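You operate a simulated robot arm through the tools that you are given. There is no shell and no other tool.

Carry out the task below with a simulated robot arm. There is one attempt and no reset: what you move stays moved.

JOB
Empty the old oil from the red-handled jug into the waste funnel.
Fine: open the orange bung first so the drum can breathe; shut it afterwards and put the jug back. Set down upright: what you pick out. Where these are worked on the way, their far stop is far enough and under half their travel is too little: orange bung.

Only the result counts: the job must be done as asked and must still hold three seconds after the hand-in. Knocking over, shifting, dropping, spilling or breaking anything else fails it.

ROBOT AND FRAMES
A 7-joint arm with a two-finger parallel gripper, fixed in place. Base frame: the origin is at the foot of the arm, x ahead of it, y to its left, z up; the work surface is at about z = 86.2. Readings come in cm, degrees, newtons and seconds.
Its first joint turns from -166.0 to 166.0 degrees. Payload 4.4 kg.
The tool frame sits at the grasp point between the pads (the TCP): z along the fingers, y along the line on which they close. The tips reach 2.3 cm beyond it. The gripper opens to 9.4 cm. The fingers are 3.8 cm wide and 1 cm thick; the gripper's body (5.4 by 9.6 cm) begins 3.9 cm behind the TCP.
Orientation is that of the tool frame in the base frame, as a unit quaternion [x, y, z, w]. With the fingers straight down and closing along the base's y, the tool's x points along the base's -x, its y along +y and its z along -z.

CONTROLS
- The arm moves only by the tool arm_command. Its argument "targets" is a list of rows, each an object of numbers (a shift or turn left out is 0, a gripper value left out holds the last): "dx", "dy", "dz": the shift along the base's x, y, z in cm; "rx", "ry", "rz": the turn, a rotation vector about the base's x, y, z in degrees. In form: [{"dx": .., "dy": .., "dz": .., "rx": .., "ry": .., "rz": ..}, ...]. A call has 1 to 20 rows; each row shifts and turns the commanded pose from where the row before left it. "claw" is the closure in counts, from 0 (fully open) to 255 (shut), set as the call begins (left out, the last holds). Each row takes 0.2 s and may step no farther than 5 cm and 8.6 degrees from the row before; otherwise, or with a gripper value out of range, the whole call is refused. A pose out of reach is approached as far as the arm can. The call stops where the force on the tool passes 40 N (or 10 N more than at its start, if that is more) or the arm is blocked; 0.2 s more then pass. Each finger travels about 7.2 cm/s and halts on what it meets, pressing with about 38 N; the grip force reading is that of the motor and also rises with nothing between the fingers. The clock runs only during rows and for 0.2 s after the last one: add rows that do not move to give the fingers time. It gives the time, the measured TCP pose, the force on the tool (base axes), the opening and the grip force at its end, in the units of the frame above (readings bear some noise), with the torque about the TCP (base axes, N m) and any sound that the robot's microphone picked up.
- Cameras (640 x 400 px; columns grow to the right, rows downward): "scene" is fixed at [40.01, 50.01, 145.22]; the picture's right is [-0.55, -0.84, 0.00], its down [-0.53, 0.35, -0.78] and it looks along [0.65, -0.43, -0.63] (base axes); focal length 214 px, centre (320, 200). "wrist" rides on the gripper at [8.6, 1.6, -7.5] in the tool frame; the picture's right is [-0.18, 0.98, 0.00], its down [-0.58, -0.11, -0.81] and it looks along [-0.79, -0.15, 0.59] (tool axes); focal length 243 px, centre (320, 200). There is no depth. A picture from a camera that has moved, and an enlarged one, comes with that camera's place and axes in the base frame and with its lens.
- capture(camera): a new picture of that camera. It takes no simulated time.
- enlarge(camera, box): a new picture of the part [left, top, right, bottom] of that camera's present view, enlarged. It takes no simulated time.
- sign_off(): hands the job in; it is judged then, once.

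Places have to be worked out from the pictures, the camera data and where the tool is seen. Open the gripper and draw the arm clear of the work before you hand the job in, unless the task says otherwise.

The tools are called after "Emit:" by a JSON object that holds its "api" and its "payload". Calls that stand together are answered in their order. arm_command: Moves the arm, as the interface text tells. Its arguments: {"type":"object","properties":{"targets":{"type":"array"},"claw":{"type":"number"}},"required":["targets"]} The other tools are called the same way: capture (camera) takes a picture; enlarge (camera, box) takes an enlarged picture of a part of a camera's view; sign_off () hands the job in.

At the start:

```text
clock: 0.0
eef_pos: [77.56, 36.94, 128.67]
orientation: [0.001, 1.0, 0.0, 0.0]
wrist_force: [0.0, 0.1, -1.0]
torque: [-0.02, 0.02, 0.0]
opening: 9.42
finger_force: 0.0
```

scene: 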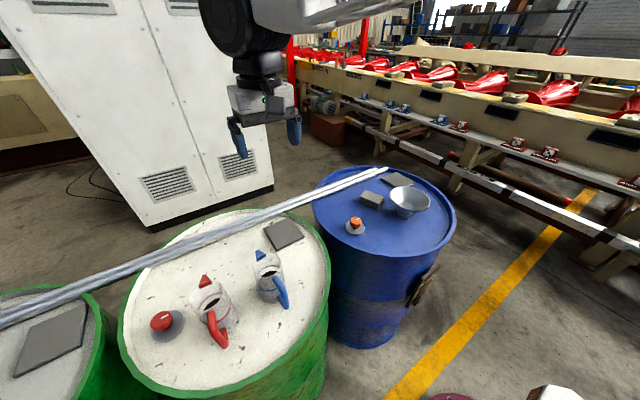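
wrist: 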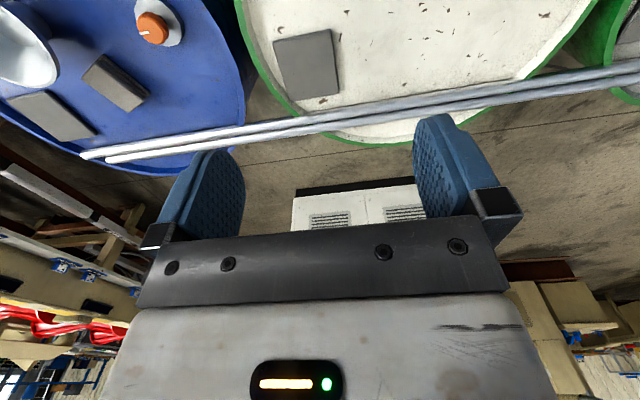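

I start by looking closely at the drums, the jugs, the bung and the funnel in the fixed camera before moving anything.

Emit:
{"api": "enlarge", "payload": {"camera": "scene", "box": [120, 220, 320, 345]}}

Emit:
{"api": "enlarge", "payload": {"camera": "scene", "box": [310, 160, 470, 260]}}

Emit:
{"api": "enlarge", "payload": {"camera": "wrist", "box": [0, 0, 320, 200]}}

```text
3.20 times, centred on (220, 282) of scene
camera zoom: at [40.01, 50.01, 145.22], right [-0.55, -0.84, 0.0], down [-0.53, 0.35, -0.78], along [0.65, -0.43, -0.63], focal length 686 px, centre (640, -64)
```

zoom: 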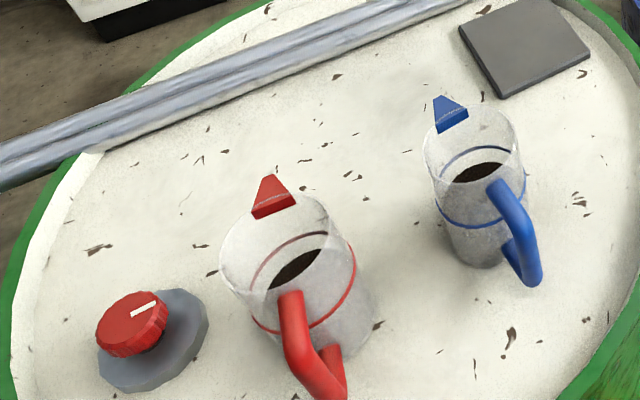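

```text
4.00 times, centred on (390, 210) of scene
camera zoom: at [40.01, 50.01, 145.22], right [-0.55, -0.84, 0.0], down [-0.53, 0.35, -0.78], along [0.65, -0.43, -0.63], focal length 858 px, centre (40, 160)
```

zoom: 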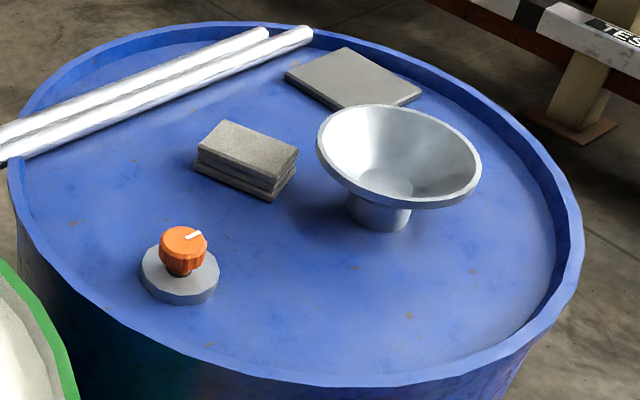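

```text
2.00 times, centred on (160, 100) of wrist
camera zoom: at [68.96, 38.56, 136.02], right [0.18, 0.98, 0.0], down [0.58, -0.11, 0.81], along [0.79, -0.15, -0.59], focal length 485 px, centre (640, 400)
```

zoom: 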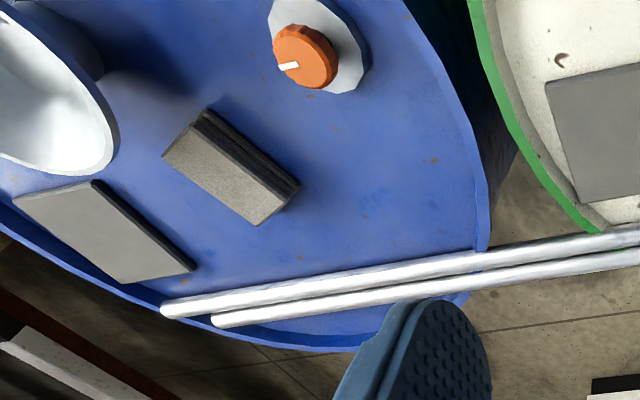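

The orange bung looks to be near (79, 9) with its knob top at about z 91, the funnel near (74.6, -14) with its rim at about z 94, and the red jug near (74, 59) with its handle toward the base. I move above the bung at a safe height for a closer look.

Emit:
{"api": "arm_command", "payload": {"targets": [{"dx": 0.15, "dy": -4, "dz": -2}, {"dx": 0.15, "dy": -4, "dz": -2}, {"dx": 0.15, "dy": -4, "dz": -3}, {"dx": 0.15, "dy": -4, "dz": -3}, {"dx": 0.15, "dy": -4, "dz": -3}, {"dx": 0.15, "dy": -4, "dz": -3}, {"dx": 0.15, "dy": -3.9, "dz": -3}, {}], "claw": 0}}

```text
clock: 1.8
eef_pos: [78.65, 9.2, 109.89]
orientation: [0.0, 1.0, 0.0, 0.001]
wrist_force: [0.4, -0.8, -0.2]
torque: [-0.01, 0.01, 0.02]
opening: 9.4
finger_force: 0.0
```

The arm is now above the bung at about z 110. I take both views to fix the knob's position and height.

Emit:
{"api": "capture", "payload": {"camera": "wrist"}}

Emit:
{"api": "enlarge", "payload": {"camera": "scene", "box": [310, 140, 470, 260]}}

Emit:
{"api": "enlarge", "payload": {"camera": "scene", "box": [320, 200, 384, 250]}}

```text
taken
camera wrist: at [70.1, 10.81, 117.35], right [0.18, 0.98, 0.0], down [0.58, -0.11, 0.81], along [0.79, -0.15, -0.59], focal length 243 px, centre (320, 200)
```

wrist: 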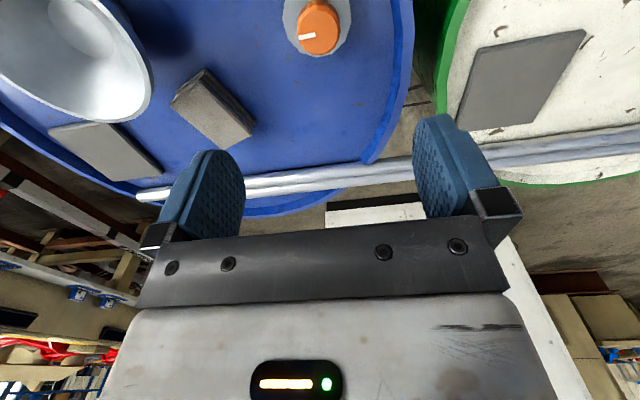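

```text
3.33 times, centred on (390, 200) of scene
camera zoom: at [40.01, 50.01, 145.22], right [-0.55, -0.84, 0.0], down [-0.53, 0.35, -0.78], along [0.65, -0.43, -0.63], focal length 715 px, centre (87, 200)
```

zoom: 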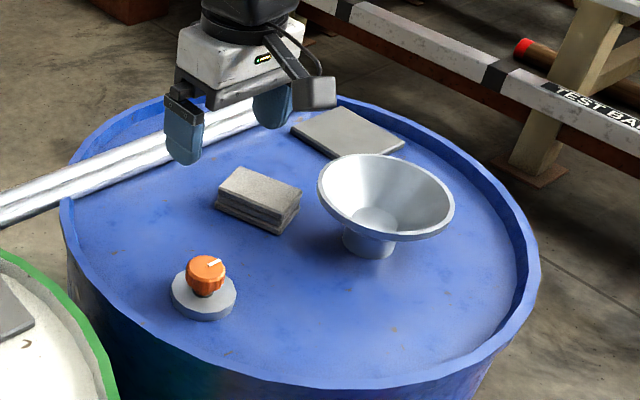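

```text
8.00 times, centred on (352, 225) of scene
camera zoom: at [40.01, 50.01, 145.22], right [-0.55, -0.84, 0.0], down [-0.53, 0.35, -0.78], along [0.65, -0.43, -0.63], focal length 1716 px, centre (64, 0)
```

zoom: 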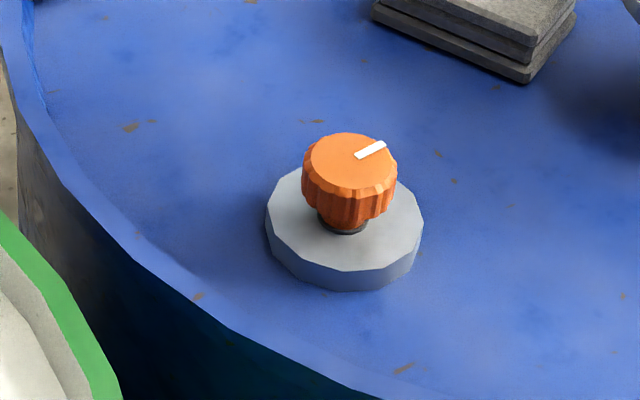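

The mark on the orange knob points to -y. Triangulating the two views puts its top at about (78.5, 9.15, 91.8), about 3.9 cm across. I come down around it to just above flange height and check again.

Emit:
{"api": "arm_command", "payload": {"targets": [{"dx": -0.1, "dz": -3.5}, {"dz": -3.5}, {"dz": -3.5}, {"dz": -3}, {"dz": -2}, {}]}}

Emit:
{"api": "capture", "payload": {"camera": "wrist"}}

Emit:
{"api": "enlarge", "payload": {"camera": "scene", "box": [310, 175, 406, 250]}}

```text
clock: 3.2
eef_pos: [78.35, 9.09, 94.36]
orientation: [0.0, 1.0, 0.0, 0.0]
wrist_force: [-0.5, 0.9, -0.2]
torque: [0.0, 0.0, 0.0]
opening: 9.4
finger_force: 0.0
```

```text
taken
camera wrist: at [69.72, 10.57, 101.73], right [0.18, 0.98, 0.0], down [0.58, -0.11, 0.81], along [0.79, -0.15, -0.59], focal length 243 px, centre (320, 200)
```

wrist: 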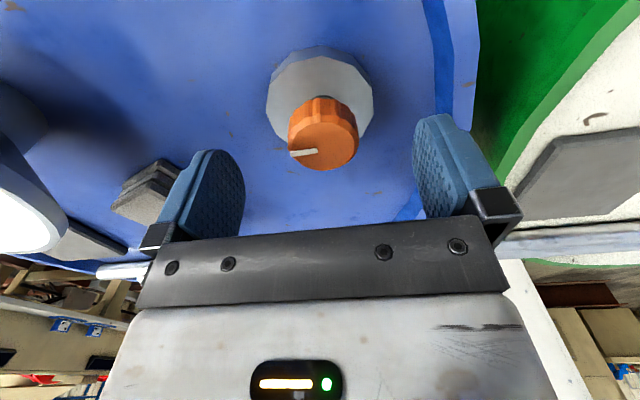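

```text
5.33 times, centred on (358, 212) of scene
camera zoom: at [40.01, 50.01, 145.22], right [-0.55, -0.84, 0.0], down [-0.53, 0.35, -0.78], along [0.65, -0.43, -0.63], focal length 1144 px, centre (117, 133)
```

zoom: 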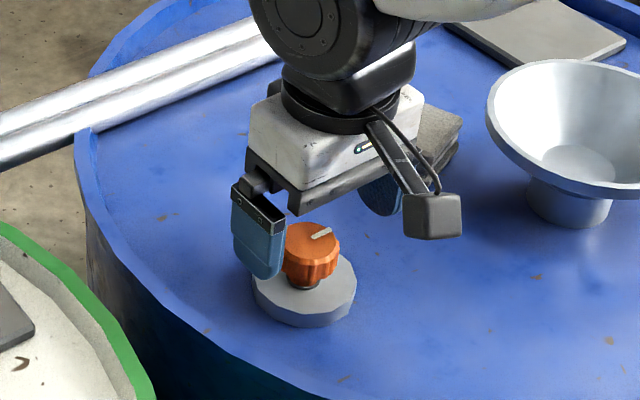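

The knob sits centred between the fingers, at about (78.3, 9.15). I lower about 3 cm so the tips sit beside the knob above the flange, then close on it.

Emit:
{"api": "arm_command", "payload": {"targets": [{"dz": -1.5, "dy": 0.05}, {"dz": -1.4}, {}]}}

Emit:
{"api": "arm_command", "payload": {"targets": [{}, {}, {}, {}, {}], "claw": 255}}

Emit:
{"api": "capture", "payload": {"camera": "wrist"}}

```text
clock: 4.0
eef_pos: [78.59, 9.0, 91.39]
orientation: [-0.001, 1.0, 0.0, 0.0]
wrist_force: [-0.7, 0.0, 0.6]
torque: [0.02, -0.02, 0.03]
opening: 9.41
finger_force: 0.1
```

```text
clock: 5.2
eef_pos: [78.55, 8.94, 91.44]
orientation: [0.0, 1.0, 0.0, 0.001]
wrist_force: [-0.2, -21.9, -1.6]
torque: [0.21, 0.0, -0.09]
opening: 4.16
finger_force: 44.8
```

```text
taken
camera wrist: at [69.92, 10.61, 98.8], right [0.18, 0.98, 0.0], down [0.58, -0.11, 0.81], along [0.79, -0.15, -0.59], focal length 243 px, centre (320, 200)
```

wrist: 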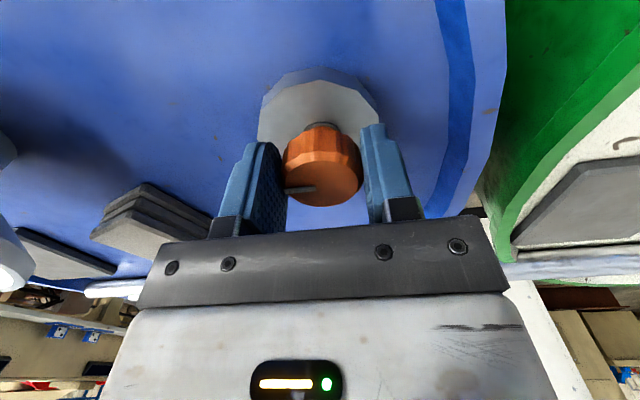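

The fingers hold the knob at 4.16 cm, but there is a side load of about -22 N in y. I nudge the hand slightly to -y to centre it before turning.

Emit:
{"api": "arm_command", "payload": {"targets": [{"dy": -0.1}, {}]}}

```text
clock: 5.8
eef_pos: [78.44, 8.98, 91.39]
orientation: [-0.001, 1.0, 0.0, 0.0]
wrist_force: [-27.9, -11.1, 21.6]
torque: [-0.67, 0.74, -0.07]
opening: 4.18
finger_force: 45.0
```

The load changed, so I hold still for a moment to see whether it settles.

Emit:
{"api": "arm_command", "payload": {"targets": [{}, {}]}}

```text
clock: 6.4
eef_pos: [78.49, 8.94, 91.42]
orientation: [0.0, 1.0, 0.001, 0.0]
wrist_force: [-30.9, -4.9, 23.4]
torque: [-0.54, 0.27, -0.08]
opening: 4.2
finger_force: 44.8
```

Forces of about 30 N remain from gripping slightly off centre. I release to a small gap and grip again so that it starts unloaded.

Emit:
{"api": "arm_command", "payload": {"targets": [{}, {}, {}], "claw": 110}}

Emit:
{"api": "arm_command", "payload": {"targets": [{}, {}, {}, {}], "claw": 255}}

```text
clock: 7.2
eef_pos: [78.63, 8.87, 91.35]
orientation: [0.0, 1.0, 0.0, 0.0]
wrist_force: [0.4, -0.2, -1.2]
torque: [-0.04, 0.03, 0.01]
opening: 5.34
finger_force: 0.2
```

```text
clock: 8.2
eef_pos: [78.59, 9.0, 91.35]
orientation: [0.0, 1.0, -0.001, 0.0]
wrist_force: [2.1, 5.0, -2.0]
torque: [0.01, -0.1, 0.02]
opening: 4.17
finger_force: 45.1
```

The grip is now nearly free of side load. I try opening anticlockwise (seen from above) in small steps and watch the torque for a stop.

Emit:
{"api": "arm_command", "payload": {"targets": [{"rz": 4}, {"rz": 4}, {"rz": 4}]}}

Emit:
{"api": "enlarge", "payload": {"camera": "scene", "box": [320, 200, 384, 240]}}

Emit:
{"api": "capture", "payload": {"camera": "wrist"}}

```text
clock: 9.0
eef_pos: [78.46, 8.93, 91.29]
orientation: [-0.105, 0.994, 0.0, 0.0]
wrist_force: [-4.4, -29.5, 11.7]
torque: [-0.35, -0.13, -0.93]
opening: 4.07
finger_force: 44.8
```

```text
10.00 times, centred on (352, 220) of scene
camera zoom: at [40.01, 50.01, 145.22], right [-0.55, -0.84, 0.0], down [-0.53, 0.35, -0.78], along [0.65, -0.43, -0.63], focal length 2145 px, centre (0, 0)
```

zoom: 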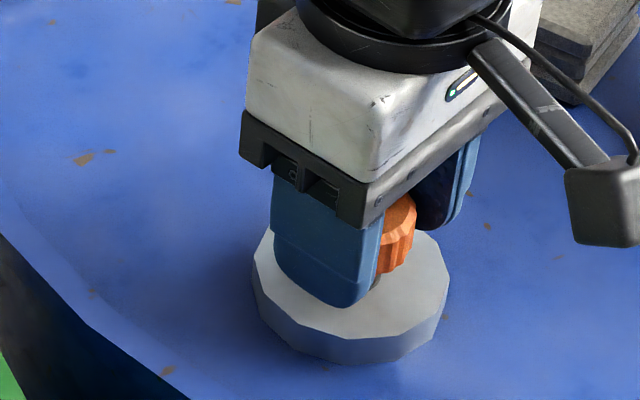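

```text
taken
camera wrist: at [69.77, 8.67, 98.66], right [-0.02, 1.0, 0.0], down [0.59, 0.01, 0.81], along [0.81, 0.02, -0.59], focal length 243 px, centre (320, 200)
```

wrist: 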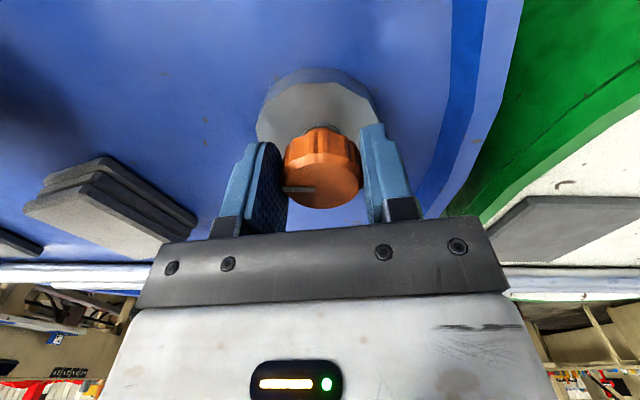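

The mark moved with the fingers, so the knob did turn 12° anticlockwise, against about 0.9 N m. I continue in the same direction.

Emit:
{"api": "arm_command", "payload": {"targets": [{"rz": 5}, {"rz": 5}, {"rz": 5}]}}

Emit:
{"api": "enlarge", "payload": {"camera": "wrist", "box": [240, 90, 400, 220]}}

```text
clock: 9.4
eef_pos: [78.42, 8.77, 91.22]
orientation: [-0.145, 0.989, 0.0, -0.002]
wrist_force: [-2.8, -11.1, 3.7]
torque: [-0.29, 0.43, -1.03]
opening: 4.17
finger_force: 44.7
stopped in row 2: the force on the tool passed its limit at 51 N (the readings are from after the stop); the commanded pose is now the measured one
```

```text
3.08 times, centred on (320, 155) of wrist
camera zoom: at [69.81, 7.91, 98.64], right [-0.11, 0.99, 0.0], down [0.59, 0.06, 0.81], along [0.8, 0.08, -0.59], focal length 746 px, centre (320, 338)
```

zoom: 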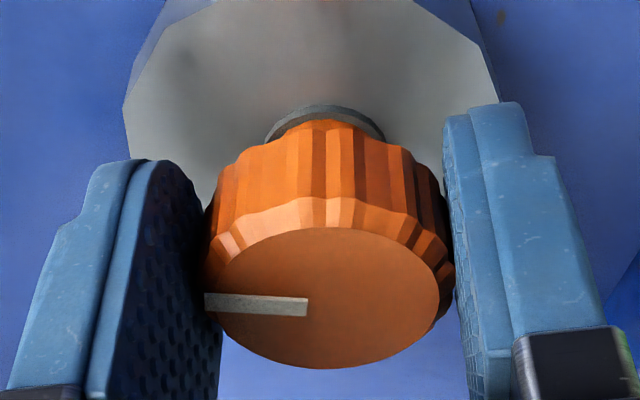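

The knob is still turning with the fingers; the stop came from a side load as the hand turned slightly off the knob's axis. I open a touch to relieve that and shift the hand about 0.12 cm toward the knob's axis.

Emit:
{"api": "arm_command", "payload": {"targets": [{}, {}, {}], "claw": 115}}

Emit:
{"api": "enlarge", "payload": {"camera": "wrist", "box": [240, 90, 400, 220]}}

```text
clock: 10.2
eef_pos: [78.42, 8.83, 91.26]
orientation: [-0.146, 0.989, 0.0, 0.0]
wrist_force: [-0.7, 0.0, 0.5]
torque: [0.01, 0.01, -0.02]
opening: 5.16
finger_force: 0.0
```

```text
3.08 times, centred on (320, 155) of wrist
camera zoom: at [69.81, 7.95, 98.62], right [-0.11, 0.99, 0.0], down [0.59, 0.06, 0.81], along [0.8, 0.09, -0.59], focal length 746 px, centre (320, 338)
```

zoom: 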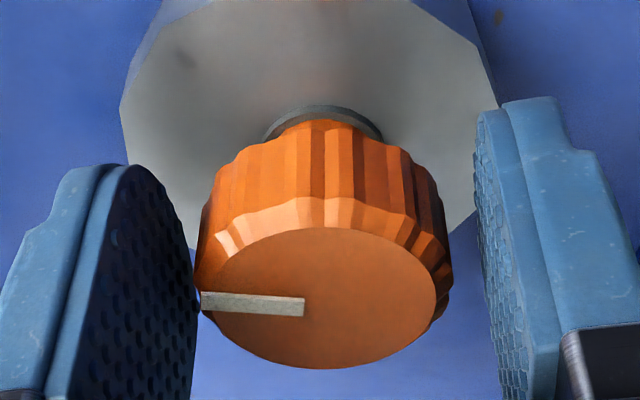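

With the fingers loosened the knob appears centred to within about 0.05 cm, so no shift is needed. I grip again and turn in smaller steps.

Emit:
{"api": "arm_command", "payload": {"targets": [{}, {}, {}, {}], "claw": 255}}

Emit:
{"api": "arm_command", "payload": {"targets": [{"rz": 3}, {"rz": 3}, {"rz": 3}, {"rz": 3}]}}

```text
clock: 11.2
eef_pos: [78.54, 8.86, 91.19]
orientation: [-0.146, 0.989, 0.0, 0.0]
wrist_force: [5.8, -17.3, -1.4]
torque: [0.14, 0.03, -0.12]
opening: 4.16
finger_force: 44.9
```

```text
clock: 12.2
eef_pos: [78.51, 8.69, 91.17]
orientation: [-0.234, 0.972, 0.0, -0.001]
wrist_force: [0.9, -9.3, -0.7]
torque: [-0.02, 0.47, -0.59]
opening: 4.18
finger_force: 45.3
stopped in row 4: the force on the tool passed its limit at 47 N (the readings are from after the stop); the commanded pose is now the measured one
```

The hand is at about 27° now. I look at the mark to confirm the knob is following rather than slipping.

Emit:
{"api": "enlarge", "payload": {"camera": "wrist", "box": [240, 90, 400, 220]}}

Emit:
{"api": "arm_command", "payload": {"targets": [{"rz": 3}, {"rz": 3}, {"rz": 3}, {"rz": 3}]}}

Emit:
{"api": "enlarge", "payload": {"camera": "wrist", "box": [240, 90, 400, 220]}}

```text
3.08 times, centred on (320, 155) of wrist
camera zoom: at [70.2, 6.27, 98.62], right [-0.28, 0.96, 0.0], down [0.57, 0.17, 0.81], along [0.77, 0.23, -0.59], focal length 746 px, centre (320, 338)
```

zoom: 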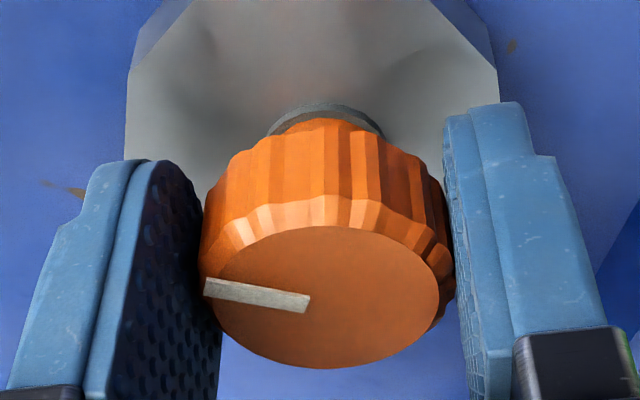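

```text
clock: 13.0
eef_pos: [78.6, 8.59, 91.25]
orientation: [-0.303, 0.953, 0.0, -0.002]
wrist_force: [1.6, -10.3, 0.7]
torque: [-0.16, 0.2, -1.05]
opening: 4.13
finger_force: 44.5
stopped in row 4: the force on the tool passed its limit at 43 N (the readings are from after the stop); the commanded pose is now the measured one
```

```text
3.08 times, centred on (320, 155) of wrist
camera zoom: at [70.62, 4.98, 98.61], right [-0.42, 0.91, 0.0], down [0.54, 0.25, 0.81], along [0.73, 0.34, -0.59], focal length 746 px, centre (320, 338)
```

zoom: 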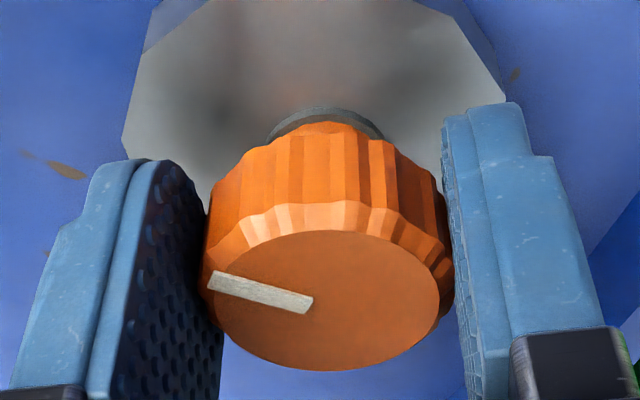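

Working out the mark's direction in base axes, it still points to -y, so the knob did not turn and the fingers slipped round it. Anticlockwise is its closed stop, so I release here, re-centre, and will turn clockwise instead.

Emit:
{"api": "arm_command", "payload": {"targets": [{}, {}, {"dy": 0.15, "dx": -0.05}, {"dy": 0.15}, {}], "claw": 95}}

Emit:
{"api": "enlarge", "payload": {"camera": "wrist", "box": [240, 90, 400, 220]}}

```text
clock: 14.2
eef_pos: [78.4, 8.97, 91.28]
orientation: [-0.304, 0.953, -0.002, 0.0]
wrist_force: [0.1, 0.0, 0.3]
torque: [-0.01, 0.0, 0.0]
opening: 5.88
finger_force: 0.1
```

```text
3.08 times, centred on (320, 155) of wrist
camera zoom: at [70.54, 5.3, 98.63], right [-0.42, 0.91, 0.0], down [0.54, 0.25, 0.81], along [0.73, 0.34, -0.59], focal length 746 px, centre (320, 338)
```

zoom: 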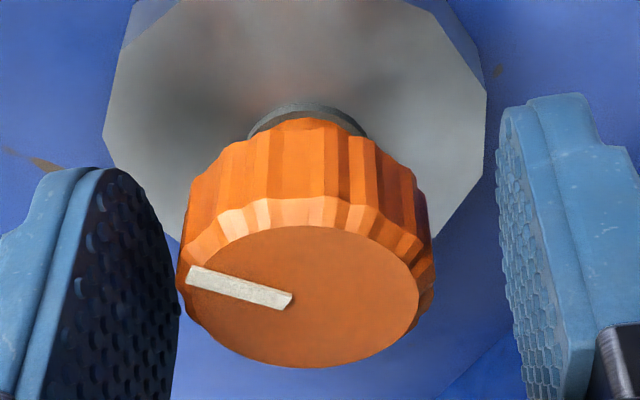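

The knob sits about 0.24 cm off centre along the closing line; combining the views at three angles gives its axis near (78.7, 8.9). I shift the hand there and close.

Emit:
{"api": "arm_command", "payload": {"targets": [{"dx": 0.15, "dy": -0.04}, {"dx": 0.15, "dy": -0.04}, {}]}}

Emit:
{"api": "arm_command", "payload": {"targets": [{}, {}, {}, {}], "claw": 255}}

Emit:
{"api": "enlarge", "payload": {"camera": "wrist", "box": [240, 90, 400, 220]}}

```text
clock: 15.0
eef_pos: [78.68, 8.9, 91.17]
orientation: [-0.304, 0.953, -0.001, -0.001]
wrist_force: [0.0, 0.2, 0.1]
torque: [0.02, 0.01, 0.0]
opening: 5.88
finger_force: 0.1
```

```text
clock: 16.0
eef_pos: [78.77, 8.72, 91.18]
orientation: [-0.303, 0.953, -0.001, 0.001]
wrist_force: [5.8, -6.2, -3.5]
torque: [-0.12, 0.11, -0.08]
opening: 4.13
finger_force: 45.1
stopped in row 4: the force on the tool passed its limit at 41 N (the readings are from after the stop); the commanded pose is now the measured one
```

```text
3.08 times, centred on (320, 155) of wrist
camera zoom: at [70.84, 5.14, 98.61], right [-0.42, 0.91, 0.0], down [0.54, 0.25, 0.81], along [0.73, 0.34, -0.59], focal length 746 px, centre (320, 338)
```

zoom: 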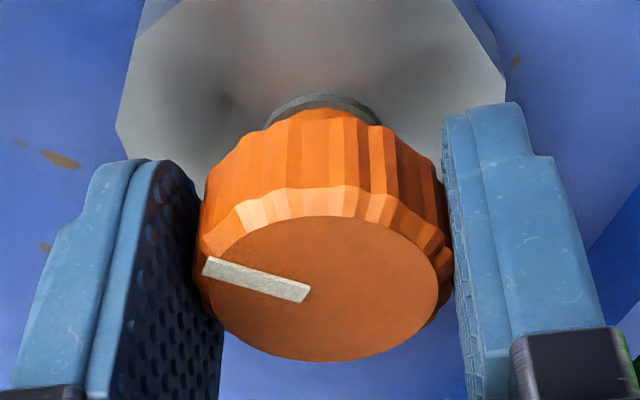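

Comparing the force on closing with the views, the knob's axis is nearer (78.85, 8.85). I loosen, move there, and close again.

Emit:
{"api": "arm_command", "payload": {"targets": [{}, {}, {"dx": 0.08, "dy": 0.12}, {}], "claw": 110}}

Emit:
{"api": "arm_command", "payload": {"targets": [{}, {}, {}, {}], "claw": 255}}

```text
clock: 17.0
eef_pos: [78.76, 9.08, 91.19]
orientation: [-0.304, 0.953, -0.001, 0.0]
wrist_force: [-0.3, 0.8, -1.1]
torque: [0.01, 0.02, 0.02]
opening: 5.34
finger_force: 0.1
```

```text
clock: 18.0
eef_pos: [78.87, 8.88, 91.3]
orientation: [-0.305, 0.953, -0.001, 0.0]
wrist_force: [11.4, -12.8, -3.2]
torque: [-0.01, -0.04, -0.09]
opening: 4.13
finger_force: 44.9
```

The side load is moderate now. I turn clockwise in small steps and check whether the mark follows.

Emit:
{"api": "arm_command", "payload": {"targets": [{"rz": -3}, {"rz": -3}, {"rz": -3}, {"rz": -3}]}}

Emit:
{"api": "enlarge", "payload": {"camera": "wrist", "box": [240, 90, 400, 220]}}

```text
clock: 19.2
eef_pos: [78.75, 8.89, 91.25]
orientation: [-0.203, 0.979, -0.002, 0.0]
wrist_force: [6.0, -5.6, -3.9]
torque: [-0.13, -0.09, -0.03]
opening: 4.12
finger_force: 45.0
stopped in row 4: the force on the tool passed its limit at 41 N (the readings are from after the stop); the commanded pose is now the measured one
```

```text
3.08 times, centred on (320, 155) of wrist
camera zoom: at [70.31, 6.98, 98.65], right [-0.22, 0.98, 0.0], down [0.58, 0.13, 0.81], along [0.79, 0.18, -0.59], focal length 746 px, centre (320, 338)
```

zoom: 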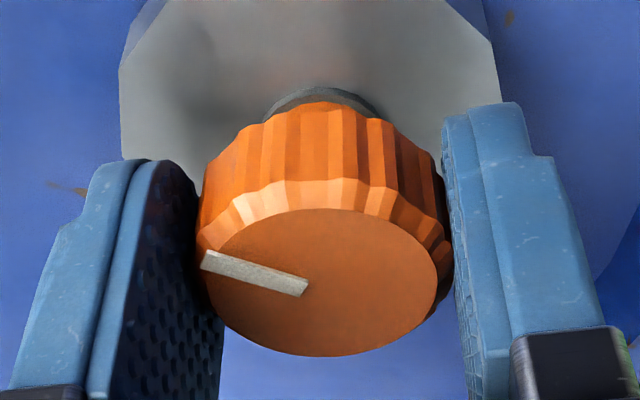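

The mark now follows the fingers with almost no resisting torque: clockwise is the free direction, about 11° turned so far. I keep going.

Emit:
{"api": "arm_command", "payload": {"targets": [{"rz": -4}, {"rz": -4}, {"rz": -4}, {"rz": -4}]}}

Emit:
{"api": "enlarge", "payload": {"camera": "wrist", "box": [240, 90, 400, 220]}}

```text
clock: 20.2
eef_pos: [78.78, 8.88, 91.11]
orientation: [-0.064, 0.998, -0.002, -0.001]
wrist_force: [-6.6, 11.1, -3.1]
torque: [0.45, -0.81, 0.02]
opening: 4.12
finger_force: 44.7
```

```text
3.08 times, centred on (320, 155) of wrist
camera zoom: at [70.1, 9.48, 98.66], right [0.06, 1.0, 0.0], down [0.59, -0.03, 0.81], along [0.8, -0.05, -0.59], focal length 746 px, centre (320, 338)
```

zoom: 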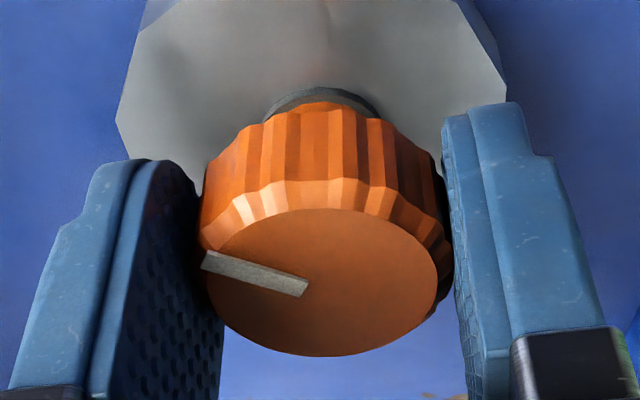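

No slip and low forces. I continue clockwise with longer runs.

Emit:
{"api": "arm_command", "payload": {"targets": [{"rz": -4}, {"rz": -4}, {"rz": -4}, {"rz": -4}, {"rz": -4}, {"rz": -4}]}}

Emit:
{"api": "enlarge", "payload": {"camera": "wrist", "box": [240, 90, 400, 220]}}

```text
clock: 21.7
eef_pos: [78.82, 9.03, 91.28]
orientation: [0.143, 0.99, -0.001, -0.001]
wrist_force: [-2.8, 12.5, -0.9]
torque: [0.26, -0.23, 0.04]
opening: 4.13
finger_force: 44.7
stopped in row 6: the force on the tool passed its limit at 41 N (the readings are from after the stop); the commanded pose is now the measured one
```

```text
3.08 times, centred on (320, 155) of wrist
camera zoom: at [71.05, 13.08, 98.66], right [0.46, 0.89, 0.0], down [0.53, -0.27, 0.81], along [0.72, -0.37, -0.59], focal length 746 px, centre (320, 338)
```

zoom: 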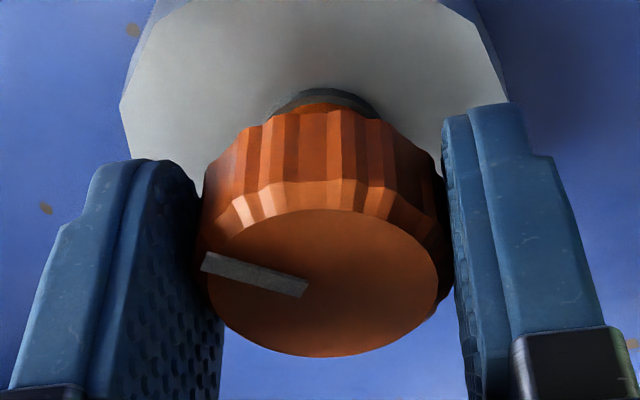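

About 52° turned, still no slip. I carry on clockwise.

Emit:
{"api": "arm_command", "payload": {"targets": [{"rz": -4}, {"rz": -4}, {"rz": -4}, {"rz": -4}, {"rz": -4}, {"rz": -4}]}}

Emit:
{"api": "enlarge", "payload": {"camera": "wrist", "box": [240, 90, 400, 220]}}

```text
clock: 22.7
eef_pos: [78.86, 9.17, 91.25]
orientation: [0.275, 0.961, -0.002, 0.0]
wrist_force: [6.3, 10.6, -4.2]
torque: [0.09, 0.05, 0.03]
opening: 4.1
finger_force: 45.5
stopped in row 5: the force on the tool passed its limit at 42 N (the readings are from after the stop); the commanded pose is now the measured one
```

```text
3.08 times, centred on (320, 155) of wrist
camera zoom: at [72.41, 15.08, 98.65], right [0.68, 0.74, 0.0], down [0.44, -0.4, 0.81], along [0.59, -0.55, -0.59], focal length 746 px, centre (320, 338)
```

zoom: 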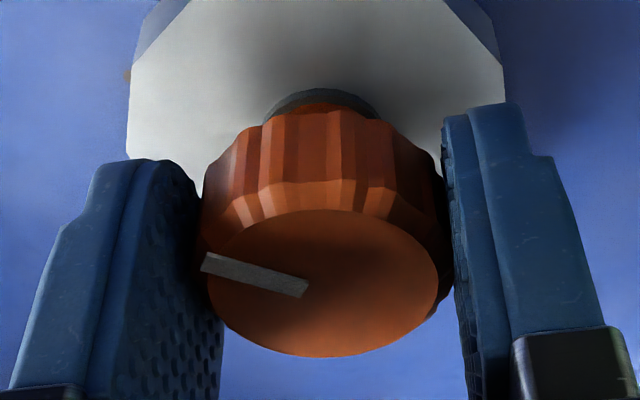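

About 67° turned with the knob still following. I continue, watching for torque that marks the stop.

Emit:
{"api": "arm_command", "payload": {"targets": [{"rz": -4, "dy": -0.02}, {"rz": -4, "dy": -0.02}, {"rz": -4, "dy": -0.02}, {"rz": -4, "dy": -0.02}, {"rz": -4, "dy": -0.02}]}}

Emit:
{"api": "enlarge", "payload": {"camera": "wrist", "box": [240, 90, 400, 220]}}

```text
clock: 23.6
eef_pos: [78.85, 9.22, 91.25]
orientation: [0.372, 0.928, -0.001, 0.0]
wrist_force: [1.3, 13.0, -1.6]
torque: [-0.19, -0.2, 0.04]
opening: 4.13
finger_force: 45.4
stopped in row 4: the force on the tool passed its limit at 41 N (the readings are from after the stop); the commanded pose is now the measured one
```

```text
3.08 times, centred on (320, 155) of wrist
camera zoom: at [73.8, 16.31, 98.65], right [0.81, 0.58, 0.0], down [0.34, -0.48, 0.81], along [0.47, -0.66, -0.59], focal length 746 px, centre (320, 338)
```

zoom: 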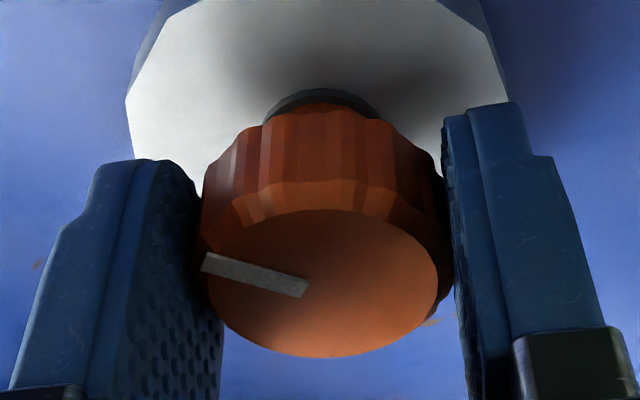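

At about 79° the side load recurs, so I loosen here to re-centre and also see whether the knob stays where it is.

Emit:
{"api": "arm_command", "payload": {"targets": [{}, {}, {}], "claw": 105}}

Emit:
{"api": "enlarge", "payload": {"camera": "wrist", "box": [240, 90, 400, 220]}}

Emit:
{"api": "enlarge", "payload": {"camera": "scene", "box": [310, 190, 390, 240]}}

```text
clock: 24.4
eef_pos: [78.77, 9.11, 91.35]
orientation: [0.373, 0.928, 0.0, 0.0]
wrist_force: [-0.2, 0.7, 0.8]
torque: [-0.01, 0.02, 0.01]
opening: 5.54
finger_force: 0.1
```

```text
3.08 times, centred on (320, 155) of wrist
camera zoom: at [73.79, 16.27, 98.66], right [0.81, 0.58, 0.0], down [0.34, -0.48, 0.81], along [0.47, -0.66, -0.59], focal length 746 px, centre (320, 338)
```

zoom: 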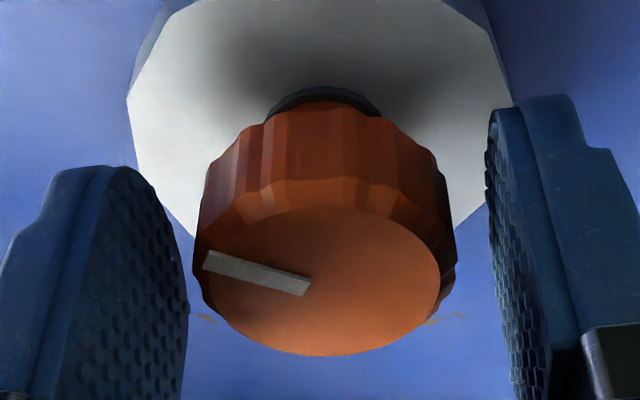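

```text
8.00 times, centred on (350, 215) of scene
camera zoom: at [40.01, 50.01, 145.22], right [-0.55, -0.84, 0.0], down [-0.53, 0.35, -0.78], along [0.65, -0.43, -0.63], focal length 1716 px, centre (80, 80)
```

zoom: 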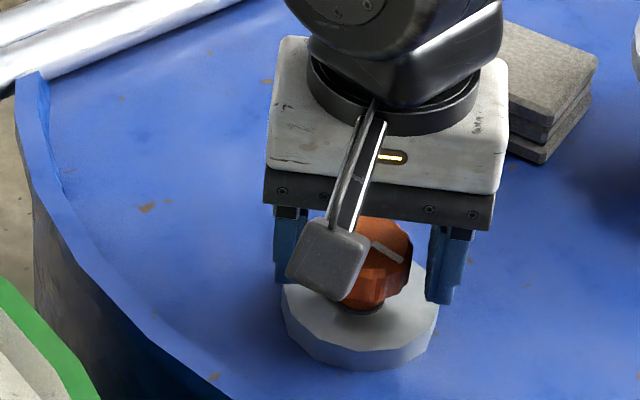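

The knob stays put, well centred, with its mark turned clockwise. I grip again and continue clockwise.

Emit:
{"api": "arm_command", "payload": {"targets": [{}, {}, {}, {}], "claw": 255}}

Emit:
{"api": "arm_command", "payload": {"targets": [{"rz": -4}, {"rz": -4}, {"rz": -4}, {"rz": -4}, {"rz": -4}]}}

Emit:
{"api": "enlarge", "payload": {"camera": "wrist", "box": [240, 90, 400, 220]}}

```text
clock: 25.4
eef_pos: [78.83, 9.05, 91.34]
orientation: [0.372, 0.928, 0.0, 0.0]
wrist_force: [11.1, 10.5, -4.2]
torque: [0.13, -0.24, 0.03]
opening: 4.09
finger_force: 45.0
```

```text
clock: 26.6
eef_pos: [79.02, 9.17, 91.33]
orientation: [0.525, 0.851, -0.001, -0.001]
wrist_force: [4.1, 12.2, -3.1]
torque: [-0.29, -0.08, 0.05]
opening: 4.12
finger_force: 44.8
stopped in row 5: the force on the tool passed its limit at 42 N (the readings are from after the stop); the commanded pose is now the measured one
```

```text
3.08 times, centred on (320, 155) of wrist
camera zoom: at [76.57, 17.64, 98.67], right [0.96, 0.28, 0.0], down [0.16, -0.57, 0.81], along [0.22, -0.78, -0.59], focal length 746 px, centre (320, 338)
```

zoom: 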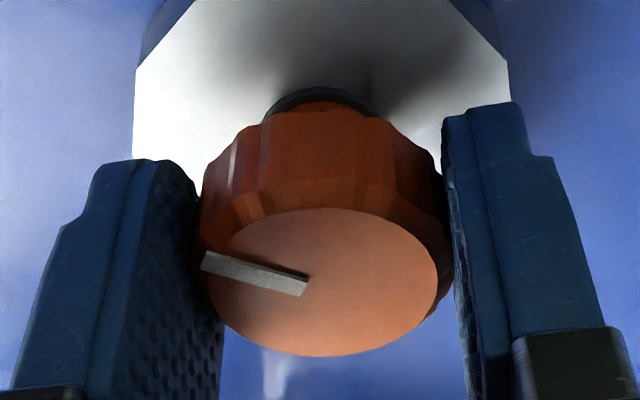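

About 99° turned, knob still moving freely. I continue clockwise.

Emit:
{"api": "arm_command", "payload": {"targets": [{"rz": -4}, {"rz": -4}, {"rz": -4}, {"rz": -4}, {"rz": -4}]}}

Emit:
{"api": "enlarge", "payload": {"camera": "wrist", "box": [240, 90, 400, 220]}}

```text
clock: 27.5
eef_pos: [78.91, 9.17, 91.33]
orientation: [0.622, 0.783, 0.001, 0.001]
wrist_force: [9.2, 8.9, -5.9]
torque: [-0.15, 0.31, 0.04]
opening: 4.1
finger_force: 44.5
stopped in row 4: the force on the tool passed its limit at 44 N (the readings are from after the stop); the commanded pose is now the measured one
```

```text
3.08 times, centred on (320, 155) of wrist
camera zoom: at [78.63, 17.98, 98.67], right [1.0, 0.04, 0.0], down [0.03, -0.59, 0.81], along [0.04, -0.81, -0.59], focal length 746 px, centre (320, 338)
```

zoom: 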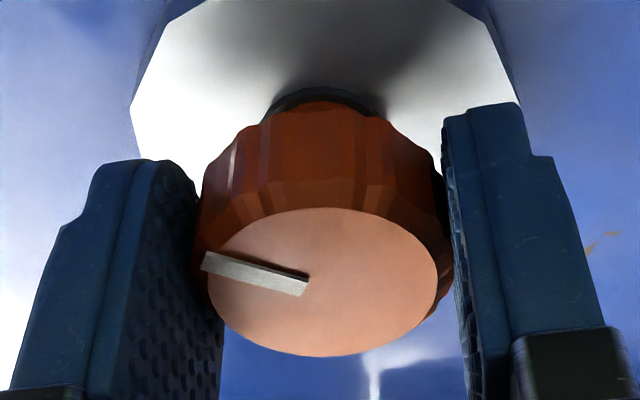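

About 112° turned. Continuing clockwise.

Emit:
{"api": "arm_command", "payload": {"targets": [{"rz": -4}, {"rz": -4}, {"rz": -4}, {"rz": -4}, {"rz": -4}]}}

Emit:
{"api": "enlarge", "payload": {"camera": "wrist", "box": [240, 90, 400, 220]}}

```text
clock: 28.7
eef_pos: [79.12, 9.23, 91.36]
orientation: [0.749, 0.663, 0.001, 0.001]
wrist_force: [20.5, 5.4, -1.2]
torque: [-0.24, 0.42, 0.88]
opening: 4.16
finger_force: 44.6
```

```text
3.08 times, centred on (320, 155) of wrist
camera zoom: at [81.73, 17.58, 98.75], right [0.95, -0.3, 0.0], down [-0.18, -0.56, 0.81], along [-0.24, -0.77, -0.59], focal length 746 px, centre (320, 338)
```

zoom: 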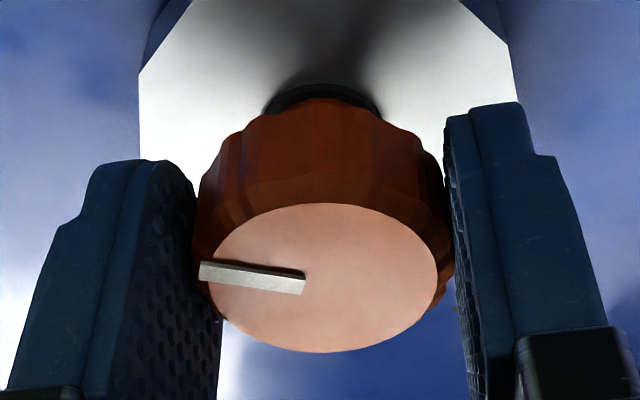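

The torque jumped to 0.88 N m and the mark lagged the fingers by some 10°, with the knob turned about 120° from closed: this looks like the far stop. I push a few degrees more to confirm it does not move further.

Emit:
{"api": "arm_command", "payload": {"targets": [{"rz": -3}, {"rz": -3}, {}]}}

Emit:
{"api": "enlarge", "payload": {"camera": "wrist", "box": [240, 90, 400, 220]}}

```text
clock: 29.4
eef_pos: [79.06, 9.24, 91.37]
orientation: [0.781, 0.624, 0.002, 0.001]
wrist_force: [9.9, 3.9, -4.5]
torque: [-0.13, 0.67, 0.58]
opening: 4.17
finger_force: 44.9
stopped in row 3: the force on the tool passed its limit at 42 N (the readings are from after the stop); the commanded pose is now the measured one
```

```text
3.08 times, centred on (320, 155) of wrist
camera zoom: at [82.58, 17.26, 98.76], right [0.92, -0.4, 0.0], down [-0.24, -0.54, 0.81], along [-0.32, -0.74, -0.59], focal length 746 px, centre (320, 338)
```

zoom: 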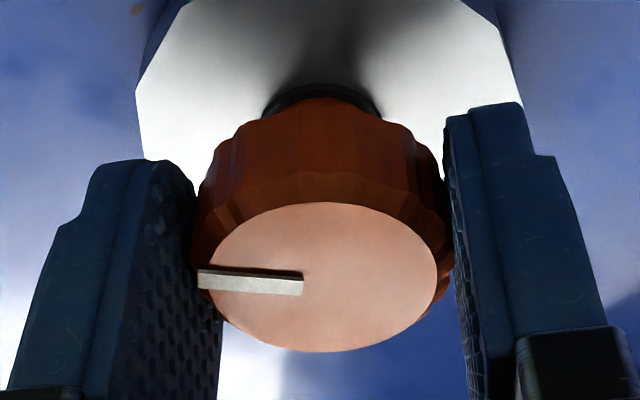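

The mark stayed at the same absolute angle, so the bung is at its far stop, open. I release it and lift straight up.

Emit:
{"api": "arm_command", "payload": {"targets": [{}, {}, {}, {"dz": 1.5}, {"dz": 3}, {"dz": 4}, {"dz": 5}, {"dz": 5}, {"dz": 5}, {}], "claw": 0}}

Emit:
{"api": "enlarge", "payload": {"camera": "scene", "box": [310, 160, 470, 260]}}

Emit:
{"api": "capture", "payload": {"camera": "scene"}}

```text
clock: 31.6
eef_pos: [78.59, 8.96, 115.05]
orientation: [0.781, 0.624, 0.001, 0.002]
wrist_force: [-1.1, 0.2, -0.6]
torque: [0.03, 0.01, -0.02]
opening: 9.39
finger_force: 0.1
```

```text
4.00 times, centred on (390, 210) of scene
camera zoom: at [40.01, 50.01, 145.22], right [-0.55, -0.84, 0.0], down [-0.53, 0.35, -0.78], along [0.65, -0.43, -0.63], focal length 858 px, centre (40, 160)
```

zoom: 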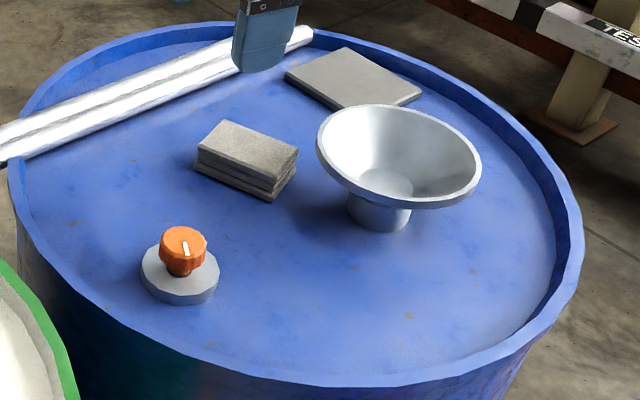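

```text
taken
```

scene: 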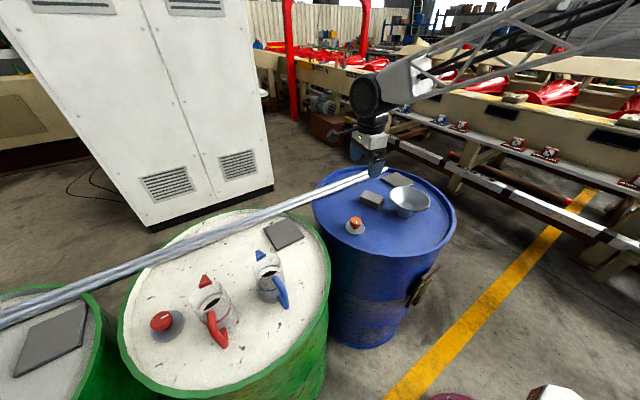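

The mark now points toward the camera, about 120° from where it began, so the bung is open. For the jug I want the tool to come at the handle horizontally with its camera on top, so I raise slightly and keep rotating clockwise to test whether the wrist can reach a 180° yaw.

Emit:
{"api": "arm_command", "payload": {"targets": [{"dz": 2, "rz": -7.7}, {"dz": 2, "rz": -7.7}, {"dz": 2, "rz": -7.7}, {"dz": 2, "rz": -7.7}, {"dz": 2, "rz": -7.7}, {"rz": -7.7}, {"rz": -7.7}, {"rz": -7.7}, {"rz": -7.7}, {"rz": -7.7}, {}]}}

Emit:
{"api": "enlarge", "payload": {"camera": "scene", "box": [180, 260, 250, 355]}}

Emit:
{"api": "capture", "payload": {"camera": "scene"}}

```text
clock: 34.0
eef_pos: [79.38, 6.66, 125.2]
orientation: [0.995, 0.103, 0.0, -0.008]
wrist_force: [-0.2, -0.3, 0.3]
torque: [-0.04, 0.03, 0.01]
opening: 9.38
finger_force: 0.1
out of reach, approached as far as the arm can: row 9, 10
```

```text
4.21 times, centred on (215, 308) of scene
camera zoom: at [40.01, 50.01, 145.22], right [-0.55, -0.84, 0.0], down [-0.53, 0.35, -0.78], along [0.65, -0.43, -0.63], focal length 903 px, centre (762, -253)
```

zoom: 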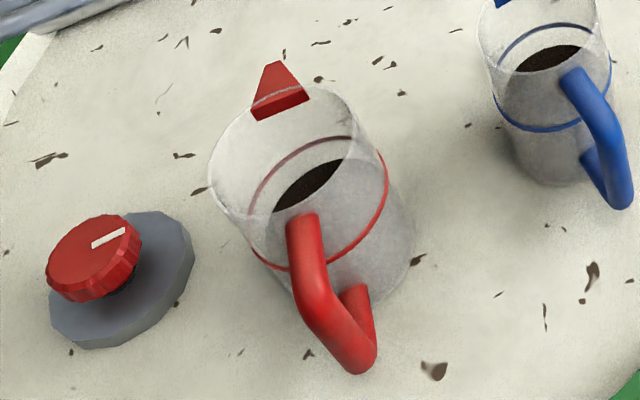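

```text
taken
```

scene: 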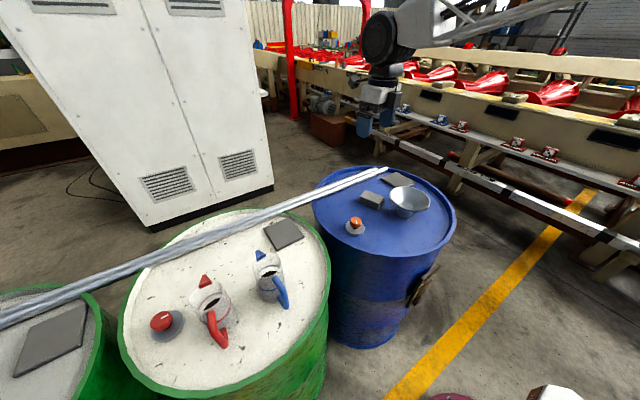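

The wrist limit is at a yaw of about -168°, so I change plan: the tool keeps its normal roll and takes the handle bar from about 35° above horizontal. Before touching the jug I test the pouring posture high over the funnel, first unwinding the wrist to a yaw of -45°.

Emit:
{"api": "arm_command", "payload": {"targets": [{"rz": 7.5}, {"rz": 7.5}, {"rz": 7.5, "dy": -1}, {"rz": 7.5, "dx": -0.4, "dy": -1.4}, {"rz": 7.5, "dx": -0.4, "dy": -1.4}, {"rz": 7.5, "dx": -0.4, "dy": -1.4}, {"rz": 7.5, "dx": -0.4, "dy": -1.4}, {"rz": 7.5, "dx": -0.4, "dy": -1.4}, {"rz": 7.5, "dx": -0.4, "dy": -1.4}, {"rz": 7.5, "dx": -0.4, "dy": -1.4}, {"rz": 7.5, "dx": -0.4, "dy": -1.4}, {"rz": 7.5, "dx": -0.4, "dy": -1.4}, {"rz": 7.5, "dx": -0.4, "dy": -1.4}, {"rz": 7.5, "dx": -0.4, "dy": -1.4}, {"rz": 7.5, "dx": -0.4, "dy": -1.4}, {"rz": 7.5, "dx": -0.4, "dy": -1.4}, {"rz": 7.5, "dx": -0.4, "dy": -1.4}, {"rz": 7.2, "dx": -0.4, "dy": -0.8}, {}]}}

```text
clock: 38.0
eef_pos: [73.18, -14.88, 125.19]
orientation: [0.287, 0.958, -0.007, -0.004]
wrist_force: [0.4, 1.2, 0.8]
torque: [0.0, 0.02, 0.01]
opening: 9.41
finger_force: 0.1
```

Yaw is now about -33°. I tilt the tool past vertical in place, as pouring would need, to see whether the arm can get there.

Emit:
{"api": "arm_command", "payload": {"targets": [{"rx": 4.13, "ry": 6.26}, {"rx": 4.13, "ry": 6.26}, {"rx": 4.13, "ry": 6.26}, {"rx": 4.13, "ry": 6.26}, {"rx": 4.13, "ry": 6.26}, {"rx": 4.13, "ry": 6.26}, {"rx": 4.13, "ry": 6.26}, {"rx": 4.13, "ry": 6.26}, {}]}}

Emit:
{"api": "capture", "payload": {"camera": "scene"}}

```text
clock: 40.0
eef_pos: [71.88, -14.32, 121.77]
orientation: [0.254, 0.859, 0.121, -0.427]
wrist_force: [-0.3, 0.3, -0.4]
torque: [0.0, 0.04, 0.0]
opening: 9.41
finger_force: 0.0
out of reach, approached as far as the arm can: row 7, 8
```

```text
taken
```

scene: 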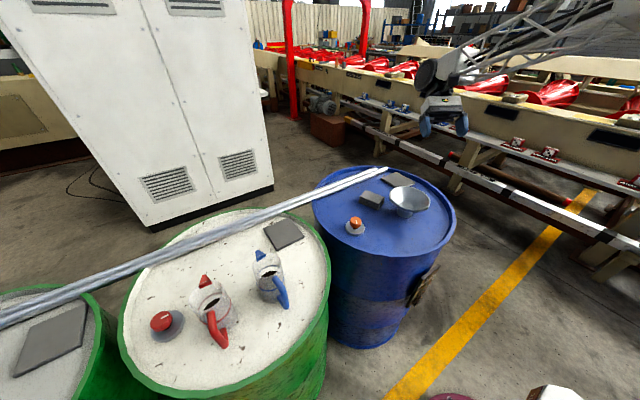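

The posture works up to a tool pitch of roughly 138° (with the limit near 143°), so starting the grasp at about 25° from horizontal leaves about 110° of jug tilt. I bring the tool back to vertical and swing over toward the jug at a safe height.

Emit:
{"api": "arm_command", "payload": {"targets": [{"rx": -4.03, "ry": -6.37, "dz": 0.6}, {"rx": -4.03, "ry": -6.37, "dz": 0.6}, {"rx": -4.03, "ry": -6.37, "dz": 0.6}, {"rx": -4.03, "ry": -6.37, "dz": 0.6}, {"rx": -4.03, "ry": -6.37, "dz": 0.6}, {"rx": -4.03, "ry": -6.37, "dz": 0.6}, {"rx": -4.03, "ry": -6.37, "dz": 0.6}, {"rz": 1.8, "dx": -1.2, "dy": 4.4}, {"rz": 1.8, "dx": -1.2, "dy": 4.4}, {"rz": 1.8, "dx": -1.2, "dy": 4.4}, {"rz": 1.8, "dx": -1.2, "dy": 4.4}, {"rz": 1.8, "dx": -1.2, "dy": 4.4}, {"rz": 1.8, "dx": -1.2, "dy": 4.4}, {"rz": 1.8, "dx": -1.2, "dy": 4.4}, {"rz": 1.8, "dx": -1.2, "dy": 4.4}, {"rz": 1.8, "dx": -1.2, "dy": 4.4}, {"rz": 1.8, "dx": -1.2, "dy": 4.4}, {"rz": 1.8, "dx": -1.2, "dy": 4.4}, {"rz": 1.8, "dx": -1.2, "dy": 4.4}, {"rz": 1.8, "dx": -1.2, "dy": 4.4}]}}

```text
clock: 44.2
eef_pos: [56.13, 42.75, 125.78]
orientation: [0.084, 0.996, 0.0, 0.001]
wrist_force: [0.2, -0.1, -0.1]
torque: [-0.01, -0.02, 0.01]
opening: 9.39
finger_force: 0.1
```

The tool is vertical at a yaw of -9.6°, lined up with the jug's handle-spout plane. I shift to behind the handle and pitch the tool up toward 25° below horizontal, still high above the jugs.

Emit:
{"api": "arm_command", "payload": {"targets": [{"dx": -1, "dy": 4}, {"dx": -1, "dy": 4}, {"dx": -1, "dy": 4}, {"dx": -0.5, "dy": 4}, {"rx": -1.15, "ry": -7.1}, {"rx": -1.15, "ry": -7.1}, {"rx": -1.15, "ry": -7.1}, {"rx": -1.15, "ry": -7.1}, {"rx": -1.15, "ry": -7.1}, {"rx": -1.15, "ry": -7.1}, {"rx": -1.15, "ry": -7.1}, {"rx": -1.15, "ry": -7.1}, {"rx": -1.15, "ry": -7.1}, {}]}}

Emit:
{"api": "capture", "payload": {"camera": "wrist"}}

Emit:
{"api": "capture", "payload": {"camera": "scene"}}

```text
clock: 47.2
eef_pos: [52.81, 58.84, 125.92]
orientation: [0.07, 0.841, -0.04, 0.535]
wrist_force: [-0.3, 0.3, 0.1]
torque: [-0.04, 0.02, -0.02]
opening: 9.38
finger_force: 0.2
```

```text
taken
camera wrist: at [42.86, 62.11, 121.25], right [0.24, 0.96, 0.17], down [-0.5, -0.04, 0.87], along [0.84, -0.29, 0.47], focal length 243 px, centre (320, 200)
```

wrist: 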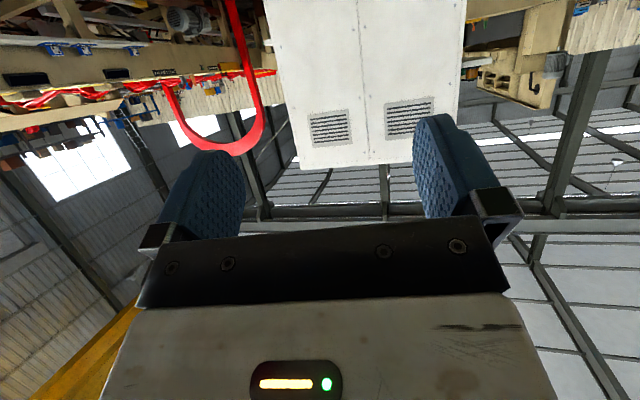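

```text
taken
```

scene: 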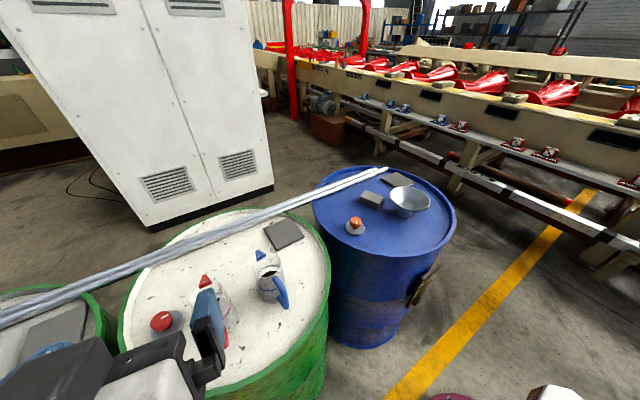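

The arm reaches this posture well (pitch 25°, heading -9°). Since the camera would hang close to the drum rim at 25°, I prefer about 38°, and I rehearse a sideways pour over the funnel (spout toward -y) which should allow more tilt.

Emit:
{"api": "arm_command", "payload": {"targets": [{"rx": 1.0, "ry": 6.4}, {"rx": 1.0, "ry": 6.4}, {"dx": 1.36, "dy": -3.8, "rz": -5}, {"dx": 1.36, "dy": -3.8, "rz": -5}, {"dx": 1.36, "dy": -3.8, "rz": -5}, {"dx": 1.36, "dy": -3.8, "rz": -5}, {"dx": 1.36, "dy": -3.8, "rz": -5}, {"dx": 1.36, "dy": -3.8, "rz": -5}, {"dx": 1.36, "dy": -3.8, "rz": -5}, {"dx": 1.36, "dy": -3.8, "rz": -5}, {"dx": 1.36, "dy": -3.8, "rz": -5}, {"dx": 1.36, "dy": -3.8, "rz": -5}, {"dx": 1.36, "dy": -3.8, "rz": -5}, {"dx": 1.36, "dy": -3.8, "rz": -5}, {"dx": 1.36, "dy": -3.8, "rz": -5}, {"dx": 1.36, "dy": -3.8, "rz": -5}, {"dx": 1.36, "dy": -3.8, "rz": -5}, {"dx": 1.36, "dy": -3.8, "rz": -5}, {}]}}

Emit:
{"api": "capture", "payload": {"camera": "scene"}}

```text
clock: 51.2
eef_pos: [74.86, -2.15, 125.87]
orientation: [0.634, 0.638, -0.306, 0.312]
wrist_force: [0.7, 0.0, 0.2]
torque: [0.0, -0.02, -0.01]
opening: 9.38
finger_force: 0.1
```

```text
taken
```

scene: 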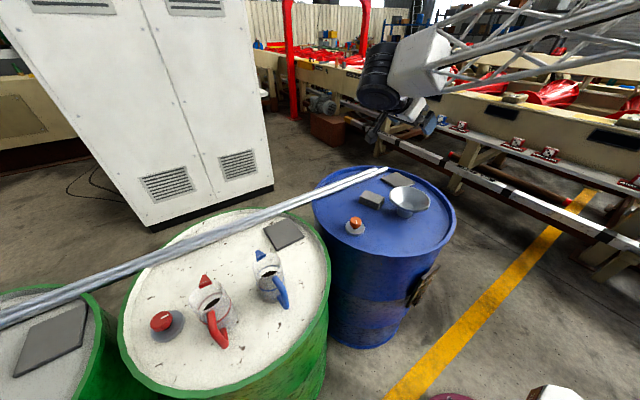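

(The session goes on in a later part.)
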